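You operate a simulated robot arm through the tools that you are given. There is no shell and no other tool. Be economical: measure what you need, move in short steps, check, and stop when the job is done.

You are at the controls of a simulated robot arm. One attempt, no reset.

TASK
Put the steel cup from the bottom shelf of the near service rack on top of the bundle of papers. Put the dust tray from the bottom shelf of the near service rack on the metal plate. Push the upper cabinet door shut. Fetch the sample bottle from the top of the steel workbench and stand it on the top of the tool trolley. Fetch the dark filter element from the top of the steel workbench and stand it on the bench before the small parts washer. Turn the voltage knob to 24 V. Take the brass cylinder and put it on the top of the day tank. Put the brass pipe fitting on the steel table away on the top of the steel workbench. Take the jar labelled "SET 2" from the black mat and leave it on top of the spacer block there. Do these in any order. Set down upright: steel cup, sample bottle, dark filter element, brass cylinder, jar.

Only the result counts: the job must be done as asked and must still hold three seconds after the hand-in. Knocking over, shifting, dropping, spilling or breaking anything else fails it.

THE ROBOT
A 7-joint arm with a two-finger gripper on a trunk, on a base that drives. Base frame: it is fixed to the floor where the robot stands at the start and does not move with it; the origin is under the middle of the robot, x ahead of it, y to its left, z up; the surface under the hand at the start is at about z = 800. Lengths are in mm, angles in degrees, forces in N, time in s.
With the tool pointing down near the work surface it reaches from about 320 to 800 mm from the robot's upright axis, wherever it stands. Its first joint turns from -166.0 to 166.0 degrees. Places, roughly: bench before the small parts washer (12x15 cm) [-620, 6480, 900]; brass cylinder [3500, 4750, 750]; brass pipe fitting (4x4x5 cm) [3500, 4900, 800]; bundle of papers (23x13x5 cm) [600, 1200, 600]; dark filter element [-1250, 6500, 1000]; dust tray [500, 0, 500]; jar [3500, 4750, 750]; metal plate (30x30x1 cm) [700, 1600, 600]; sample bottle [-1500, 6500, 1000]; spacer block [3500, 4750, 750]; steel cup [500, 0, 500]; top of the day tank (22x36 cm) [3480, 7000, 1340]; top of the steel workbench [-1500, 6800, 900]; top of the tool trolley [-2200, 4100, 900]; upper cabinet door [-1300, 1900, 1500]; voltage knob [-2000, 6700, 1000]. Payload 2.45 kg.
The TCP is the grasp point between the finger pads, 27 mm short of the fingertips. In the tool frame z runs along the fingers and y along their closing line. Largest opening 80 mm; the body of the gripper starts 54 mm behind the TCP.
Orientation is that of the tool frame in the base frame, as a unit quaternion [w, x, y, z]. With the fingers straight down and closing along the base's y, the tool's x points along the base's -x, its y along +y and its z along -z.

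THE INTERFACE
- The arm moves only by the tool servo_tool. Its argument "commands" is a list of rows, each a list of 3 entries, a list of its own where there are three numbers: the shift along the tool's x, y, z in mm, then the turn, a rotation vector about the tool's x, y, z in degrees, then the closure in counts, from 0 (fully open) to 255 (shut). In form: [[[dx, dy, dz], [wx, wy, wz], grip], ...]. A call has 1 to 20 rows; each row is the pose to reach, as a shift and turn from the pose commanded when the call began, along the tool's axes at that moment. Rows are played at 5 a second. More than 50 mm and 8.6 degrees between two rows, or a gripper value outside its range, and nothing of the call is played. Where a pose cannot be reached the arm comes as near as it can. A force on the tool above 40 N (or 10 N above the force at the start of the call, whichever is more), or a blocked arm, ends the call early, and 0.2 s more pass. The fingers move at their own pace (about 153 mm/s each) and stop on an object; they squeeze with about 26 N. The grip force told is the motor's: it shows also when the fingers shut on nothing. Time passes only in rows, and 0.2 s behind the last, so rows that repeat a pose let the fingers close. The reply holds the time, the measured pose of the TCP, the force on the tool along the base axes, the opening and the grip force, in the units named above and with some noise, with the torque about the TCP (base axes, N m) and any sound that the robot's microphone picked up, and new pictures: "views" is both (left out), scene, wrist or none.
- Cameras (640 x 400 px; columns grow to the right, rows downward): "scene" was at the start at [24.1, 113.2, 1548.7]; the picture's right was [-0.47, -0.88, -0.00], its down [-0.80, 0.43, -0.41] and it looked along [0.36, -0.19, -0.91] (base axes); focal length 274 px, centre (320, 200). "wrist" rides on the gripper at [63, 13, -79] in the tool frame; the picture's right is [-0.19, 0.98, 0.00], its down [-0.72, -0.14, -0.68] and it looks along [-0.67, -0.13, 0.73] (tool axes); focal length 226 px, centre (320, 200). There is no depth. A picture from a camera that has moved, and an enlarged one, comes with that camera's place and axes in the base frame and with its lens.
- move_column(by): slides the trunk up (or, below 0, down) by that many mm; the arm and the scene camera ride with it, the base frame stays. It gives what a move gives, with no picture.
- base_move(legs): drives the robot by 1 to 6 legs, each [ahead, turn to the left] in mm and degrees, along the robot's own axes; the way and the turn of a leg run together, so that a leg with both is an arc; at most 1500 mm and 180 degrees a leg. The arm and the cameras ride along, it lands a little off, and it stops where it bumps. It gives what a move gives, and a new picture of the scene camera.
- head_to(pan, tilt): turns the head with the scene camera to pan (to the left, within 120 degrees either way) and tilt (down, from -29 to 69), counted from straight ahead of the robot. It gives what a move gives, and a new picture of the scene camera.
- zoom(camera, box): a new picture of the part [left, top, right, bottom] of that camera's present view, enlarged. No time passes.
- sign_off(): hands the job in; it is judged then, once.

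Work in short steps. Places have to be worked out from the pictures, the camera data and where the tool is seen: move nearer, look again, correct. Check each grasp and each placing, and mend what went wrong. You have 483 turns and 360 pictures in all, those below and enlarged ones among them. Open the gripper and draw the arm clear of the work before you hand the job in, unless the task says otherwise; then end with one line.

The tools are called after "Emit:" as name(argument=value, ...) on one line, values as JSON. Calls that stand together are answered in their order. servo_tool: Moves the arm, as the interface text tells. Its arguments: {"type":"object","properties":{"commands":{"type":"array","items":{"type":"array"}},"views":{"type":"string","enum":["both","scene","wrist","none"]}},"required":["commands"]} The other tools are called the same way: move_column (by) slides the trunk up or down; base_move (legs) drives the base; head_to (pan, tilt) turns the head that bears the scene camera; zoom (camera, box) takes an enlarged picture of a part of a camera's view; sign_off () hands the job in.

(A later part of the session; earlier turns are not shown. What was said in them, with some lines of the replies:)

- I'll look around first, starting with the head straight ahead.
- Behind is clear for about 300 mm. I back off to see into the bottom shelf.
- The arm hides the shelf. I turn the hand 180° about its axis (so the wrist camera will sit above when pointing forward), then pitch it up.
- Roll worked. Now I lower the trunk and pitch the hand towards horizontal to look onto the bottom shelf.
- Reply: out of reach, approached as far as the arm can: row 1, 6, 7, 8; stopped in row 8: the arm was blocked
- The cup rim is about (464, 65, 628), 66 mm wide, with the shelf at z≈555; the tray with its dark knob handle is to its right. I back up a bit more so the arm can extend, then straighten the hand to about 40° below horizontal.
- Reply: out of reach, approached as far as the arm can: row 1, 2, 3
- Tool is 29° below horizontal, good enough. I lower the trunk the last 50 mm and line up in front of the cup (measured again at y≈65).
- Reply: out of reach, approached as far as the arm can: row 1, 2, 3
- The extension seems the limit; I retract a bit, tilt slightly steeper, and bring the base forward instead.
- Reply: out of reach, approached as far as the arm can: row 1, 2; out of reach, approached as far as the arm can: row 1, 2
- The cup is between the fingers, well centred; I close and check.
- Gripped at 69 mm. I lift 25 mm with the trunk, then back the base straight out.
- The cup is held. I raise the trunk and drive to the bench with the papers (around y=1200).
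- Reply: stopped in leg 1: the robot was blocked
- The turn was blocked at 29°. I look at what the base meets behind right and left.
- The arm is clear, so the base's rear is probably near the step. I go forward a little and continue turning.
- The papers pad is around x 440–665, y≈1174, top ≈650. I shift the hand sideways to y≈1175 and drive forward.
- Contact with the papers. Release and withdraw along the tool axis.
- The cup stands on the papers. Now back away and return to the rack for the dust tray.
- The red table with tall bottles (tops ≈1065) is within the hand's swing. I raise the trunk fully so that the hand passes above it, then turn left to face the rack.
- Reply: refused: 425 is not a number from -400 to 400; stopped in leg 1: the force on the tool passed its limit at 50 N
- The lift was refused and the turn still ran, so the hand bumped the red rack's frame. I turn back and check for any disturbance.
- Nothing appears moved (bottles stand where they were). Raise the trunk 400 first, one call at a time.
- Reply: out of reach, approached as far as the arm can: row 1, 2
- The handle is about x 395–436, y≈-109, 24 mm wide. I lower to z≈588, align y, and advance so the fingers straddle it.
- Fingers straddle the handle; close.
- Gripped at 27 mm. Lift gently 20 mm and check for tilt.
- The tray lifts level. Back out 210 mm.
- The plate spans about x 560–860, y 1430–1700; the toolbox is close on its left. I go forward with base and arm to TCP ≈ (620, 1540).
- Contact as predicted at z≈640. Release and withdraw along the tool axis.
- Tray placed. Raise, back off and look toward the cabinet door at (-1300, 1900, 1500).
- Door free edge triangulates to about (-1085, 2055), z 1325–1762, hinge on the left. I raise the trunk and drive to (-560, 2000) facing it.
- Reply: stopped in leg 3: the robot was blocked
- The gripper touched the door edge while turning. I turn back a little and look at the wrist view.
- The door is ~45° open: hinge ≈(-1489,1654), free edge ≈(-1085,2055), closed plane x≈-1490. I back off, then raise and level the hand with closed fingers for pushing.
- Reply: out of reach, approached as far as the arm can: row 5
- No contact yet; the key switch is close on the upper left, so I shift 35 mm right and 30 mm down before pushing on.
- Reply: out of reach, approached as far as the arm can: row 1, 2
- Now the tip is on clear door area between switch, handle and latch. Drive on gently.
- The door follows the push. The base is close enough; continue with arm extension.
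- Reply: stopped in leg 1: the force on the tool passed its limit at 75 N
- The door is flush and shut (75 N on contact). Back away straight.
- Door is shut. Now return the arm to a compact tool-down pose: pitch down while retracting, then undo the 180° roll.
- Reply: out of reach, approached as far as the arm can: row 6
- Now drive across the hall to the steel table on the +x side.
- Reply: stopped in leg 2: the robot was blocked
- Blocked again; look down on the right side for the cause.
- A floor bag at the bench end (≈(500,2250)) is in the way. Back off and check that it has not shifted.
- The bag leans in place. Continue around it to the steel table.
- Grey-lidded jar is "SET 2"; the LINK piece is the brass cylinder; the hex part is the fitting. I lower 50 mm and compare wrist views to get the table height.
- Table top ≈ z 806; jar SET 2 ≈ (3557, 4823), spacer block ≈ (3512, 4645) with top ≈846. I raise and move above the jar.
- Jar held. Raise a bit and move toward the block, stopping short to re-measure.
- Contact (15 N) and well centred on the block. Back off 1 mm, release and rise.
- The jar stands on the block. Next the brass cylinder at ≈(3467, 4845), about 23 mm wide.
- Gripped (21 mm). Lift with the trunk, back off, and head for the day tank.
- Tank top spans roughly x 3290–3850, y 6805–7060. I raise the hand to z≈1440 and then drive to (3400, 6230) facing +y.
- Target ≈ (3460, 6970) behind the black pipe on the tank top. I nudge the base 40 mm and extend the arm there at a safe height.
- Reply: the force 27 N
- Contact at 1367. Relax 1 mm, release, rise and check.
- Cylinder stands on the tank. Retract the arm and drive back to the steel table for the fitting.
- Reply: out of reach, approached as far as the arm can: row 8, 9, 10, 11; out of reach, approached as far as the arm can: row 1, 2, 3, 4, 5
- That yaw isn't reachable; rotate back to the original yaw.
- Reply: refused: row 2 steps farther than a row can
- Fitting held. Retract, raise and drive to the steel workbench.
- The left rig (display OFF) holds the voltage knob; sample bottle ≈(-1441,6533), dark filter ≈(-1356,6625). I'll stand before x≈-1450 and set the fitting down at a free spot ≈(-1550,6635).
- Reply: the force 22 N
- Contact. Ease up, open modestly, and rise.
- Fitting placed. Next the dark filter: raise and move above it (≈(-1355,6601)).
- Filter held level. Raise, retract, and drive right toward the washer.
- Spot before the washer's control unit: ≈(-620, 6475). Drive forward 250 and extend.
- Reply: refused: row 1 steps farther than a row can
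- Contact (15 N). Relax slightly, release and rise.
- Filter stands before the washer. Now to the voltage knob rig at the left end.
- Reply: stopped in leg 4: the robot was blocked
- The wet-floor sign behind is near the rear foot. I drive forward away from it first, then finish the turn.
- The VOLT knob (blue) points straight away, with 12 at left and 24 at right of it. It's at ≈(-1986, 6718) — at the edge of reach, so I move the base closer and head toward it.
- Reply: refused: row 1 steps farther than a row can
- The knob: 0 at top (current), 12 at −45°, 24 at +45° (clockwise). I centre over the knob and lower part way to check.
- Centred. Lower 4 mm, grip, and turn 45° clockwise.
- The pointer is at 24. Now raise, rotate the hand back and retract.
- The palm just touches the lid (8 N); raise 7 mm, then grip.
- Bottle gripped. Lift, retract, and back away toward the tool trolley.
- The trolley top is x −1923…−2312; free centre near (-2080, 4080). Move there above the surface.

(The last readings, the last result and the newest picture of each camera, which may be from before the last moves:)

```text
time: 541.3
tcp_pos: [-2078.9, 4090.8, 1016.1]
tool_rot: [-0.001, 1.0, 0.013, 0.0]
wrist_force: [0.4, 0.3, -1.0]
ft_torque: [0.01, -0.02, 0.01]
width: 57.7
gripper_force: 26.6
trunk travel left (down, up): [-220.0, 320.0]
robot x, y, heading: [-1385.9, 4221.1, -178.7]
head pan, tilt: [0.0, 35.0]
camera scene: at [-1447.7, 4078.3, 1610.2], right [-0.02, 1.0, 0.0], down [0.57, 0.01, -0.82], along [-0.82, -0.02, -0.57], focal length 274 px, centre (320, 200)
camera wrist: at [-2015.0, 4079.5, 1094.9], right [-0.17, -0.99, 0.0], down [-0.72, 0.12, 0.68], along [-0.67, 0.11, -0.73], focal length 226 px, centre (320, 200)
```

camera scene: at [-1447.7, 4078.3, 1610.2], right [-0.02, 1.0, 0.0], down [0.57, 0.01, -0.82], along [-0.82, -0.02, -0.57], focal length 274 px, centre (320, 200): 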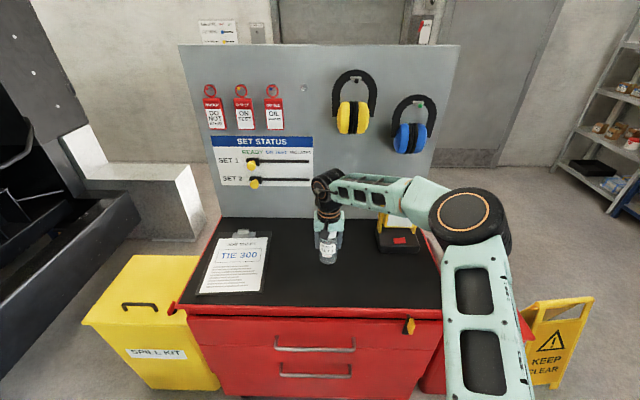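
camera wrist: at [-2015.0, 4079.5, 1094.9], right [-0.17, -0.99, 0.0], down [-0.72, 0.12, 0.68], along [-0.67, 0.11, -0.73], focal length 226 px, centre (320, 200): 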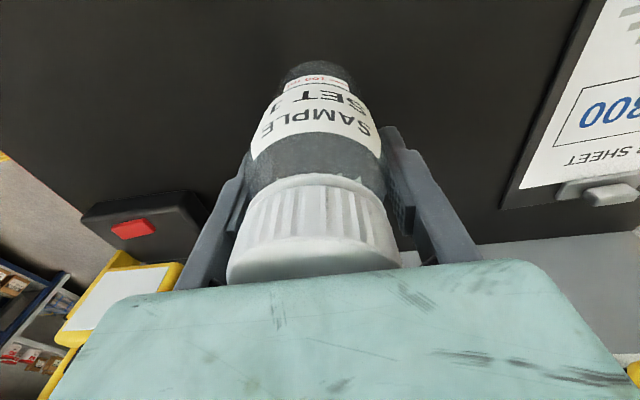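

Emit:
servo_tool(commands=[[[0, 0, 10], [0, 0, 0], 255], [[0, 0, 20], [0, 0, 0], 255], [[0, 0, 28], [0, 0, 0], 255], [[0, 0, 32], [0, 0, 0], 255], [[0, 0, 34], [0, 0, 0], 255]], views="none")

Emit:
servo_tool(commands=[[[0, 0, 1.5], [0, 0, 0], 255], [[0, 0, 3], [0, 0, 0], 255], [[0, 0, 4.5], [0, 0, 0], 255]], views="none")

```text
time: 542.5
tcp_pos: [-2078.5, 4090.6, 980.7]
tool_rot: [-0.001, 1.0, 0.013, 0.0]
wrist_force: [0.5, 0.1, 0.2]
ft_torque: [-0.01, -0.01, 0.05]
width: 57.9
gripper_force: 26.4
trunk travel left (down, up): [-220.0, 320.0]
robot x, y, heading: [-1383.6, 4218.9, -178.5]
head pan, tilt: [0.0, 35.0]
```

```text
time: 543.3
tcp_pos: [-2079.4, 4090.7, 976.9]
tool_rot: [-0.001, 1.0, 0.014, 0.0]
wrist_force: [0.6, -0.1, 0.1]
ft_torque: [0.03, -0.03, 0.02]
width: 57.7
gripper_force: 25.8
trunk travel left (down, up): [-220.0, 320.0]
robot x, y, heading: [-1384.6, 4218.8, -178.7]
head pan, tilt: [0.0, 35.0]
```

Emit:
servo_tool(commands=[[[0, 0, 1], [0, 0, 0], 255], [[0, 0, 2], [0, 0, 0], 255]], views="none")

Emit:
servo_tool(commands=[[[0, 0, 1], [0, 0, 0], 255], [[0, 0, 2], [0, 0, 0], 255]], views="wrist")

```text
time: 543.9
tcp_pos: [-2078.1, 4090.8, 974.5]
tool_rot: [-0.001, 1.0, 0.013, 0.0]
wrist_force: [-0.3, 0.9, -0.5]
ft_torque: [-0.02, -0.02, 0.0]
width: 57.5
gripper_force: 25.7
trunk travel left (down, up): [-220.0, 320.0]
robot x, y, heading: [-1385.0, 4221.0, -178.5]
head pan, tilt: [0.0, 35.0]
```

```text
time: 544.5
tcp_pos: [-2078.2, 4090.7, 972.8]
tool_rot: [0.0, 1.0, 0.013, 0.0]
wrist_force: [-0.1, -0.5, -0.1]
ft_torque: [0.02, 0.01, 0.01]
width: 57.4
gripper_force: 25.7
trunk travel left (down, up): [-220.0, 320.0]
robot x, y, heading: [-1384.3, 4216.2, -178.6]
head pan, tilt: [0.0, 35.0]
camera wrist: at [-2015.0, 4079.9, 1052.1], right [-0.17, -0.99, 0.0], down [-0.72, 0.12, 0.68], along [-0.67, 0.11, -0.73], focal length 226 px, centre (320, 200)
```

wrist: 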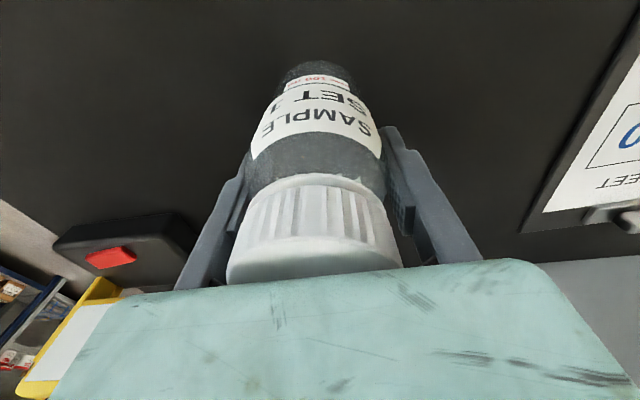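

Emit:
servo_tool(commands=[[[0, 0, 1], [0, 0, 0], 255], [[0, 0, 2], [0, 0, 0], 255], [[0, 0, 3], [0, 0, 0], 255]], views="none")

Emit:
zoom(camera="scene", box=[290, 200, 380, 290])

```text
time: 545.3
tcp_pos: [-2079.1, 4090.6, 968.6]
tool_rot: [-0.001, 1.0, 0.013, 0.001]
wrist_force: [0.9, -0.1, -2.0]
ft_torque: [-0.03, 0.0, -0.03]
width: 57.5
gripper_force: 26.0
trunk travel left (down, up): [-220.0, 320.0]
robot x, y, heading: [-1386.5, 4218.7, -178.8]
head pan, tilt: [0.0, 35.0]
```

```text
4.44 times, centred on (335, 245) of scene
camera zoom: at [-1447.7, 4078.3, 1610.2], right [-0.02, 1.0, 0.0], down [0.57, 0.01, -0.82], along [-0.82, -0.02, -0.57], focal length 1216 px, centre (253, 0)
```

zoom: 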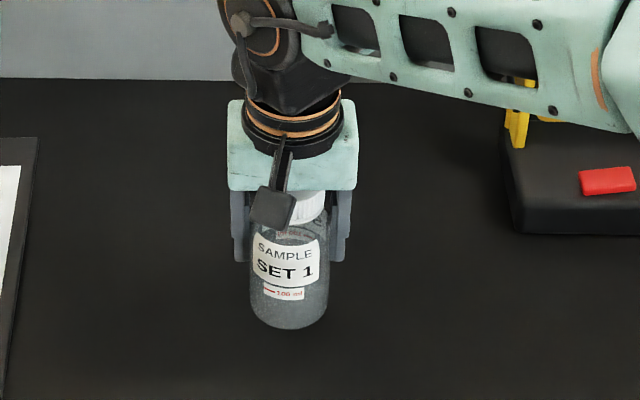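

Emit:
servo_tool(commands=[[[0, 0, 1], [0, 0, 0], 255], [[0, 0, 2], [0, 0, 0], 255], [[0, 0, 3], [0, 0, 0], 255], [[0, 0, 4], [0, 0, 0], 255]], views="none")

Emit:
servo_tool(commands=[[[0, 0, 1], [0, 0, 0], 255], [[0, 0, 2], [0, 0, 0], 255], [[0, 0, 3], [0, 0, 0], 255]], views="none")

```text
time: 546.3
tcp_pos: [-2078.2, 4090.6, 966.9]
tool_rot: [-0.001, 1.0, 0.013, 0.0]
wrist_force: [-0.4, -0.4, -0.4]
ft_torque: [-0.01, -0.03, -0.02]
width: 57.5
gripper_force: 26.0
trunk travel left (down, up): [-220.0, 320.0]
robot x, y, heading: [-1385.5, 4219.2, -178.8]
head pan, tilt: [0.0, 35.0]
```

```text
time: 547.1
tcp_pos: [-2078.6, 4091.2, 962.3]
tool_rot: [-0.002, 1.0, 0.013, -0.001]
wrist_force: [0.2, -1.0, -1.2]
ft_torque: [0.02, -0.02, 0.0]
width: 57.4
gripper_force: 26.0
trunk travel left (down, up): [-220.0, 320.0]
robot x, y, heading: [-1384.1, 4218.0, -178.6]
head pan, tilt: [0.0, 35.0]
```

Emit:
servo_tool(commands=[[[0, 0, 1.5], [0, 0, 0], 255], [[0, 0, 3], [0, 0, 0], 255], [[0, 0, 4.5], [0, 0, 0], 255]], views="none")

Emit:
servo_tool(commands=[[[0, 0, 1.5], [0, 0, 0], 255], [[0, 0, 3], [0, 0, 0], 255]], views="wrist")

Emit:
zoom(camera="scene", box=[290, 200, 380, 290])

```text
time: 547.9
tcp_pos: [-2079.8, 4090.0, 959.5]
tool_rot: [-0.001, 1.0, 0.014, 0.0]
wrist_force: [0.2, 0.1, -0.6]
ft_torque: [0.01, 0.0, -0.01]
width: 57.3
gripper_force: 26.2
trunk travel left (down, up): [-220.0, 320.0]
robot x, y, heading: [-1390.1, 4219.8, -178.8]
head pan, tilt: [0.0, 35.0]
```

```text
time: 548.5
tcp_pos: [-2079.1, 4089.7, 954.6]
tool_rot: [-0.001, 1.0, 0.013, 0.0]
wrist_force: [-0.2, -0.4, 0.0]
ft_torque: [-0.01, -0.04, 0.0]
width: 57.3
gripper_force: 26.0
trunk travel left (down, up): [-220.0, 320.0]
robot x, y, heading: [-1384.2, 4220.4, -178.5]
head pan, tilt: [0.0, 35.0]
camera wrist: at [-2015.4, 4079.6, 1035.0], right [-0.17, -0.99, 0.0], down [-0.72, 0.12, 0.68], along [-0.67, 0.11, -0.73], focal length 226 px, centre (320, 200)
```

wrist: 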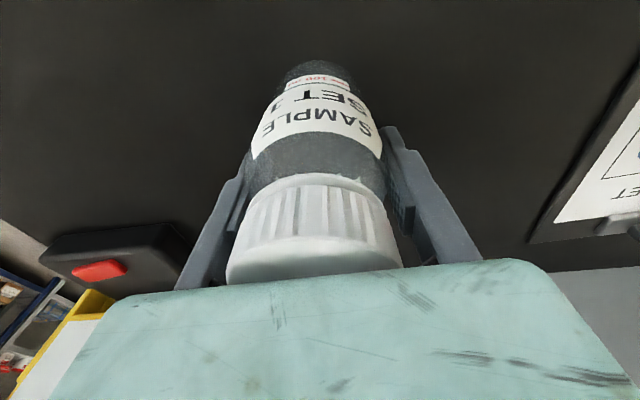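

```text
4.44 times, centred on (335, 245) of scene
camera zoom: at [-1447.7, 4078.3, 1610.2], right [-0.02, 1.0, 0.0], down [0.57, 0.01, -0.82], along [-0.82, -0.02, -0.57], focal length 1216 px, centre (253, 0)
```

zoom: 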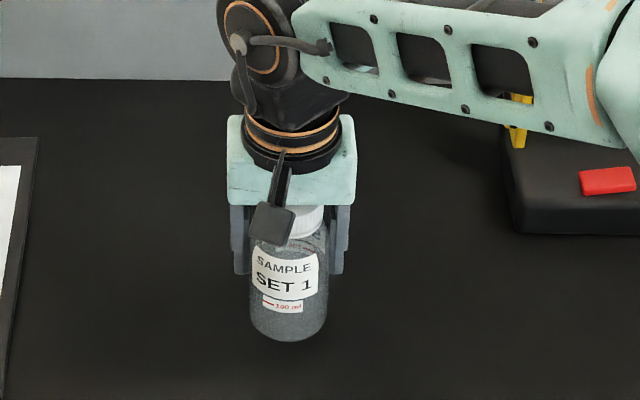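

Emit:
servo_tool(commands=[[[0, 0, 1.5], [0, 0, 0], 255], [[0, 0, 3], [0, 0, 0], 255], [[0, 0, 4.5], [0, 0, 0], 255], [[0, 0, 6], [0, 0, 0], 255]], views="none")

Emit:
servo_tool(commands=[[[0, 0, 1.5], [0, 0, 0], 255], [[0, 0, 3], [0, 0, 0], 255], [[0, 0, 4.5], [0, 0, 0], 255], [[0, 0, 6], [0, 0, 0], 255]], views="none")

```text
time: 549.5
tcp_pos: [-2077.6, 4089.7, 948.2]
tool_rot: [0.0, 1.0, 0.012, 0.0]
wrist_force: [0.8, -0.1, 0.0]
ft_torque: [0.03, -0.01, -0.01]
width: 57.1
gripper_force: 26.1
trunk travel left (down, up): [-220.0, 320.0]
robot x, y, heading: [-1385.2, 4218.4, -178.4]
head pan, tilt: [0.0, 35.0]
```

```text
time: 550.5
tcp_pos: [-2077.6, 4091.2, 943.1]
tool_rot: [-0.001, 1.0, 0.013, 0.0]
wrist_force: [-0.3, 0.4, 0.1]
ft_torque: [-0.04, -0.03, -0.02]
width: 57.3
gripper_force: 26.2
trunk travel left (down, up): [-220.0, 320.0]
robot x, y, heading: [-1387.3, 4219.0, -178.7]
head pan, tilt: [0.0, 35.0]
```

Emit:
servo_tool(commands=[[[0, 0, 1.5], [0, 0, 0], 255], [[0, 0, 3], [0, 0, 0], 255], [[0, 0, 4.5], [0, 0, 0], 255], [[0, 0, 6], [0, 0, 0], 255]], views="wrist")

Emit:
zoom(camera="scene", box=[290, 200, 380, 290])

```text
time: 551.5
tcp_pos: [-2077.8, 4090.3, 939.0]
tool_rot: [-0.001, 1.0, 0.013, 0.0]
wrist_force: [1.3, 0.1, -0.6]
ft_torque: [0.0, 0.03, 0.02]
width: 56.9
gripper_force: 25.7
trunk travel left (down, up): [-220.0, 320.0]
robot x, y, heading: [-1386.1, 4220.0, -178.9]
head pan, tilt: [0.0, 35.0]
camera wrist: at [-2014.9, 4080.0, 1017.2], right [-0.17, -0.99, 0.0], down [-0.72, 0.12, 0.68], along [-0.67, 0.12, -0.73], focal length 226 px, centre (320, 200)
```

wrist: 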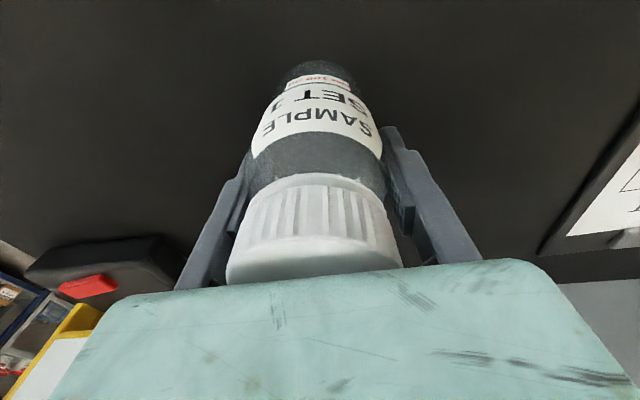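

```text
4.44 times, centred on (335, 245) of scene
camera zoom: at [-1447.7, 4078.3, 1610.2], right [-0.02, 1.0, 0.0], down [0.57, 0.01, -0.82], along [-0.82, -0.02, -0.57], focal length 1216 px, centre (253, 0)
```

zoom: 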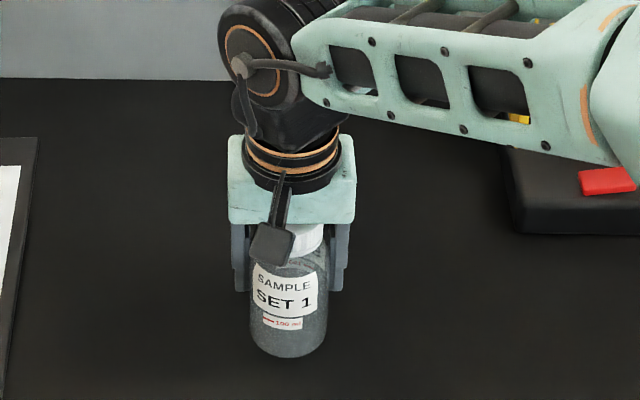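

By the wrist parallax the surface is at ≈860–865, so contact should be very near; continue in 1 mm steps.

Emit:
servo_tool(commands=[[[0, 0, 1], [0, 0, 0], 255], [[0, 0, 2], [0, 0, 0], 255], [[0, 0, 3], [0, 0, 0], 255]], views="none")

Emit:
servo_tool(commands=[[[0, 0, 1], [0, 0, 0], 255], [[0, 0, 2], [0, 0, 0], 255], [[0, 0, 3], [0, 0, 0], 255]], views="none")

Emit:
servo_tool(commands=[[[0, 0, 1], [0, 0, 0], 255], [[0, 0, 2], [0, 0, 0], 255], [[0, 0, 3], [0, 0, 0], 255]], views="none")

```text
time: 552.3
tcp_pos: [-2078.4, 4090.0, 934.7]
tool_rot: [-0.001, 1.0, 0.013, 0.0]
wrist_force: [-0.4, -0.1, -0.9]
ft_torque: [-0.01, -0.02, 0.0]
width: 57.5
gripper_force: 26.2
trunk travel left (down, up): [-220.0, 320.0]
robot x, y, heading: [-1386.8, 4221.4, -178.7]
head pan, tilt: [0.0, 35.0]
```

```text
time: 553.1
tcp_pos: [-2078.1, 4090.7, 934.8]
tool_rot: [0.0, 1.0, 0.013, -0.001]
wrist_force: [0.2, 1.1, 21.4]
ft_torque: [0.11, -0.32, 0.04]
width: 57.2
gripper_force: 26.2
trunk travel left (down, up): [-220.0, 320.0]
robot x, y, heading: [-1384.8, 4219.0, -179.0]
head pan, tilt: [0.0, 35.0]
```

```text
time: 553.9
tcp_pos: [-2076.9, 4090.4, 929.1]
tool_rot: [0.0, 1.0, 0.014, -0.001]
wrist_force: [-3.4, -0.5, 29.4]
ft_torque: [0.05, 0.0, 0.07]
width: 57.1
gripper_force: 26.0
trunk travel left (down, up): [-220.0, 320.0]
robot x, y, heading: [-1384.3, 4221.1, -179.1]
head pan, tilt: [0.0, 35.0]
```

Contact. Unload 2 mm, release and rise.

Emit:
servo_tool(commands=[[[0, 0, -2], [0, 0, 0], 255], [[0, 0, -2], [0, 0, 0], 180], [[0, 0, -2], [0, 0, 0], 60], [[0, 0, -2], [0, 0, 0], 0], [[0, 0, -2], [0, 0, 0], 0], [[0, 0, -30], [0, 0, 0], 0], [[0, 0, -70], [0, 0, 0], 0], [[0, 0, -110], [0, 0, 0], 0], [[0, 0, -150], [0, 0, 0], 0]], views="both")

Emit:
zoom(camera="scene", box=[270, 180, 430, 320])

```text
time: 555.9
tcp_pos: [-2077.2, 4090.7, 1077.9]
tool_rot: [-0.001, 1.0, 0.013, 0.0]
wrist_force: [0.5, 1.2, -0.3]
ft_torque: [0.03, -0.01, 0.0]
width: 79.9
gripper_force: 0.0
trunk travel left (down, up): [-220.0, 320.0]
robot x, y, heading: [-1387.1, 4219.1, -178.5]
head pan, tilt: [0.0, 35.0]
camera scene: at [-1447.4, 4078.3, 1610.2], right [-0.02, 1.0, 0.0], down [0.57, 0.01, -0.82], along [-0.82, -0.02, -0.57], focal length 274 px, centre (320, 200)
camera wrist: at [-2014.0, 4080.0, 1157.4], right [-0.17, -0.99, 0.0], down [-0.72, 0.12, 0.68], along [-0.67, 0.12, -0.73], focal length 226 px, centre (320, 200)
```

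scene: 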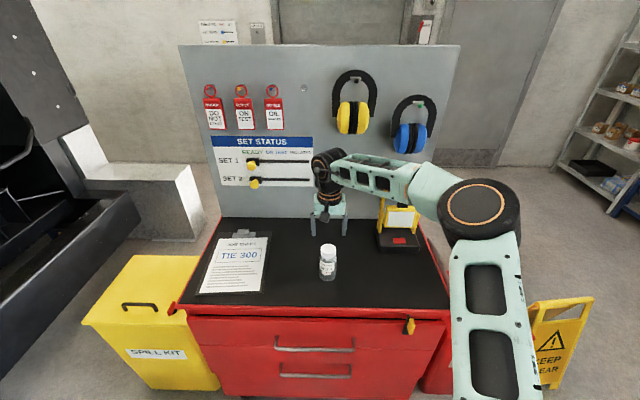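
wrist: 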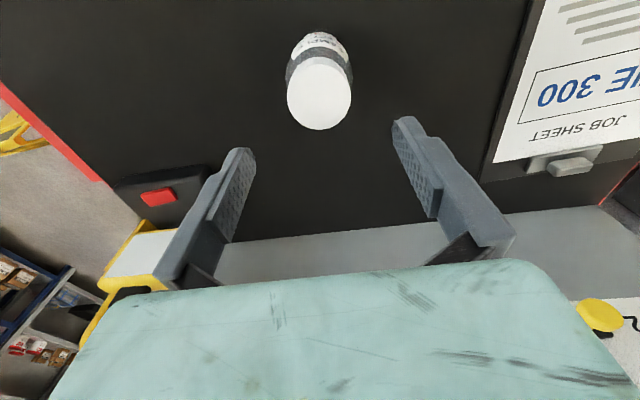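

```text
2.86 times, centred on (350, 250) of scene
camera zoom: at [-1447.4, 4078.3, 1610.2], right [-0.02, 1.0, 0.0], down [0.57, 0.01, -0.82], along [-0.82, -0.02, -0.57], focal length 781 px, centre (234, 57)
```

zoom: 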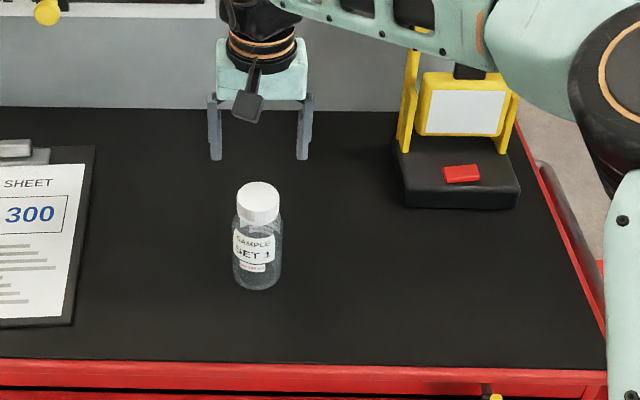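

The bottle stands on the trolley. Retract the arm and check the cabinet door once more from here.

Emit:
servo_tool(commands=[[[45, -20, -20], [0, 0, 0], 0], [[90, -40, -40], [0, 0, 0], 0], [[135, -60, -60], [0, 0, 0], 0], [[180, -80, -60], [0, 0, 0], 0]], views="none")

Emit:
base_move(legs=[[-500, 0]])

Emit:
head_to(pan=75, tilt=10)

Emit:
zoom(camera="scene", box=[240, 100, 480, 250])

```text
refused: row 1 steps farther than a row can; nothing moved
```

```text
time: 558.8
tcp_pos: [-1579.6, 4102.6, 1078.6]
tool_rot: [-0.001, 1.0, 0.011, 0.0]
wrist_force: [0.3, 0.3, 0.7]
ft_torque: [-0.01, -0.02, 0.02]
width: 80.4
gripper_force: 0.0
trunk travel left (down, up): [-220.0, 320.0]
robot x, y, heading: [-889.8, 4230.9, -179.1]
head pan, tilt: [0.0, 35.0]
camera scene: at [-949.8, 4088.6, 1610.2], right [-0.02, 1.0, 0.0], down [0.57, 0.01, -0.82], along [-0.82, -0.01, -0.57], focal length 274 px, centre (320, 200)
```

scene: 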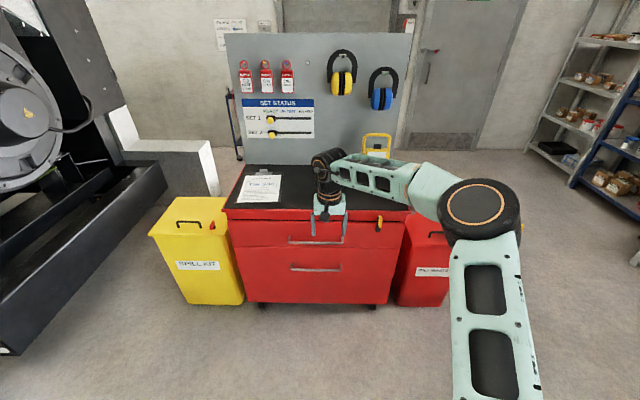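

```text
time: 560.3
tcp_pos: [-1581.0, 4103.7, 1078.6]
tool_rot: [-0.001, 1.0, 0.012, -0.001]
wrist_force: [0.2, -0.3, 0.0]
ft_torque: [0.01, -0.02, -0.02]
width: 79.8
gripper_force: 0.1
trunk travel left (down, up): [-220.0, 320.0]
robot x, y, heading: [-886.0, 4229.5, -178.6]
head pan, tilt: [75.0, 10.0]
camera scene: at [-884.6, 4000.0, 1650.3], right [-0.97, 0.24, 0.0], down [0.04, 0.17, -0.98], along [-0.24, -0.96, -0.17], focal length 274 px, centre (320, 200)
```

scene: 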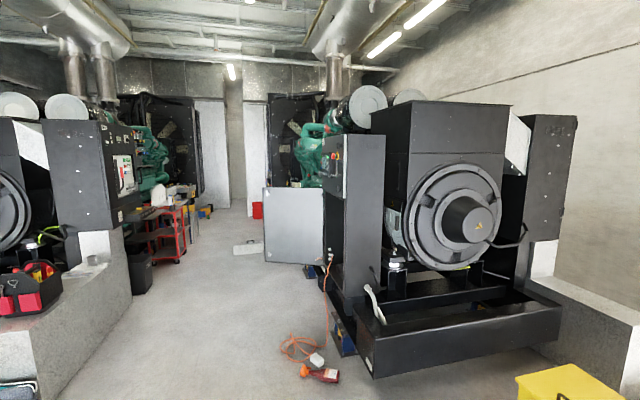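

```text
2.67 times, centred on (360, 175) of scene
camera zoom: at [-884.6, 4000.0, 1650.3], right [-0.97, 0.24, 0.0], down [0.04, 0.17, -0.98], along [-0.24, -0.96, -0.17], focal length 729 px, centre (213, 267)
```

zoom: 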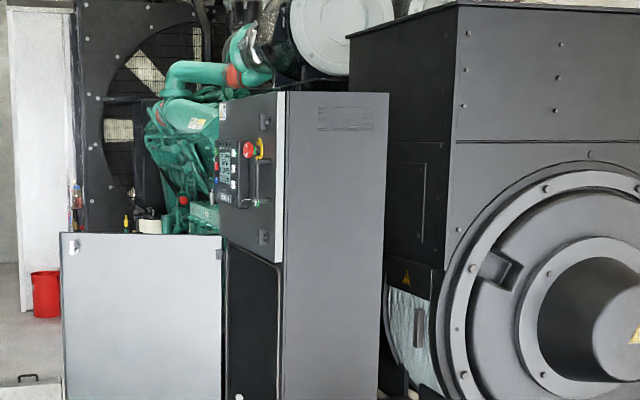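

Door is flush; everything is placed, the gripper is open and the arm is clear. Handing in.

Emit:
sign_off()

```text
The job is handed in.
```

All nine jobs were done and checked by camera. On the way the hand knocked the red rack's frame (50 N) and the base stopped against or next to a floor bag. It also stopped once while turning beside the wet-floor sign. I saw nothing moved.
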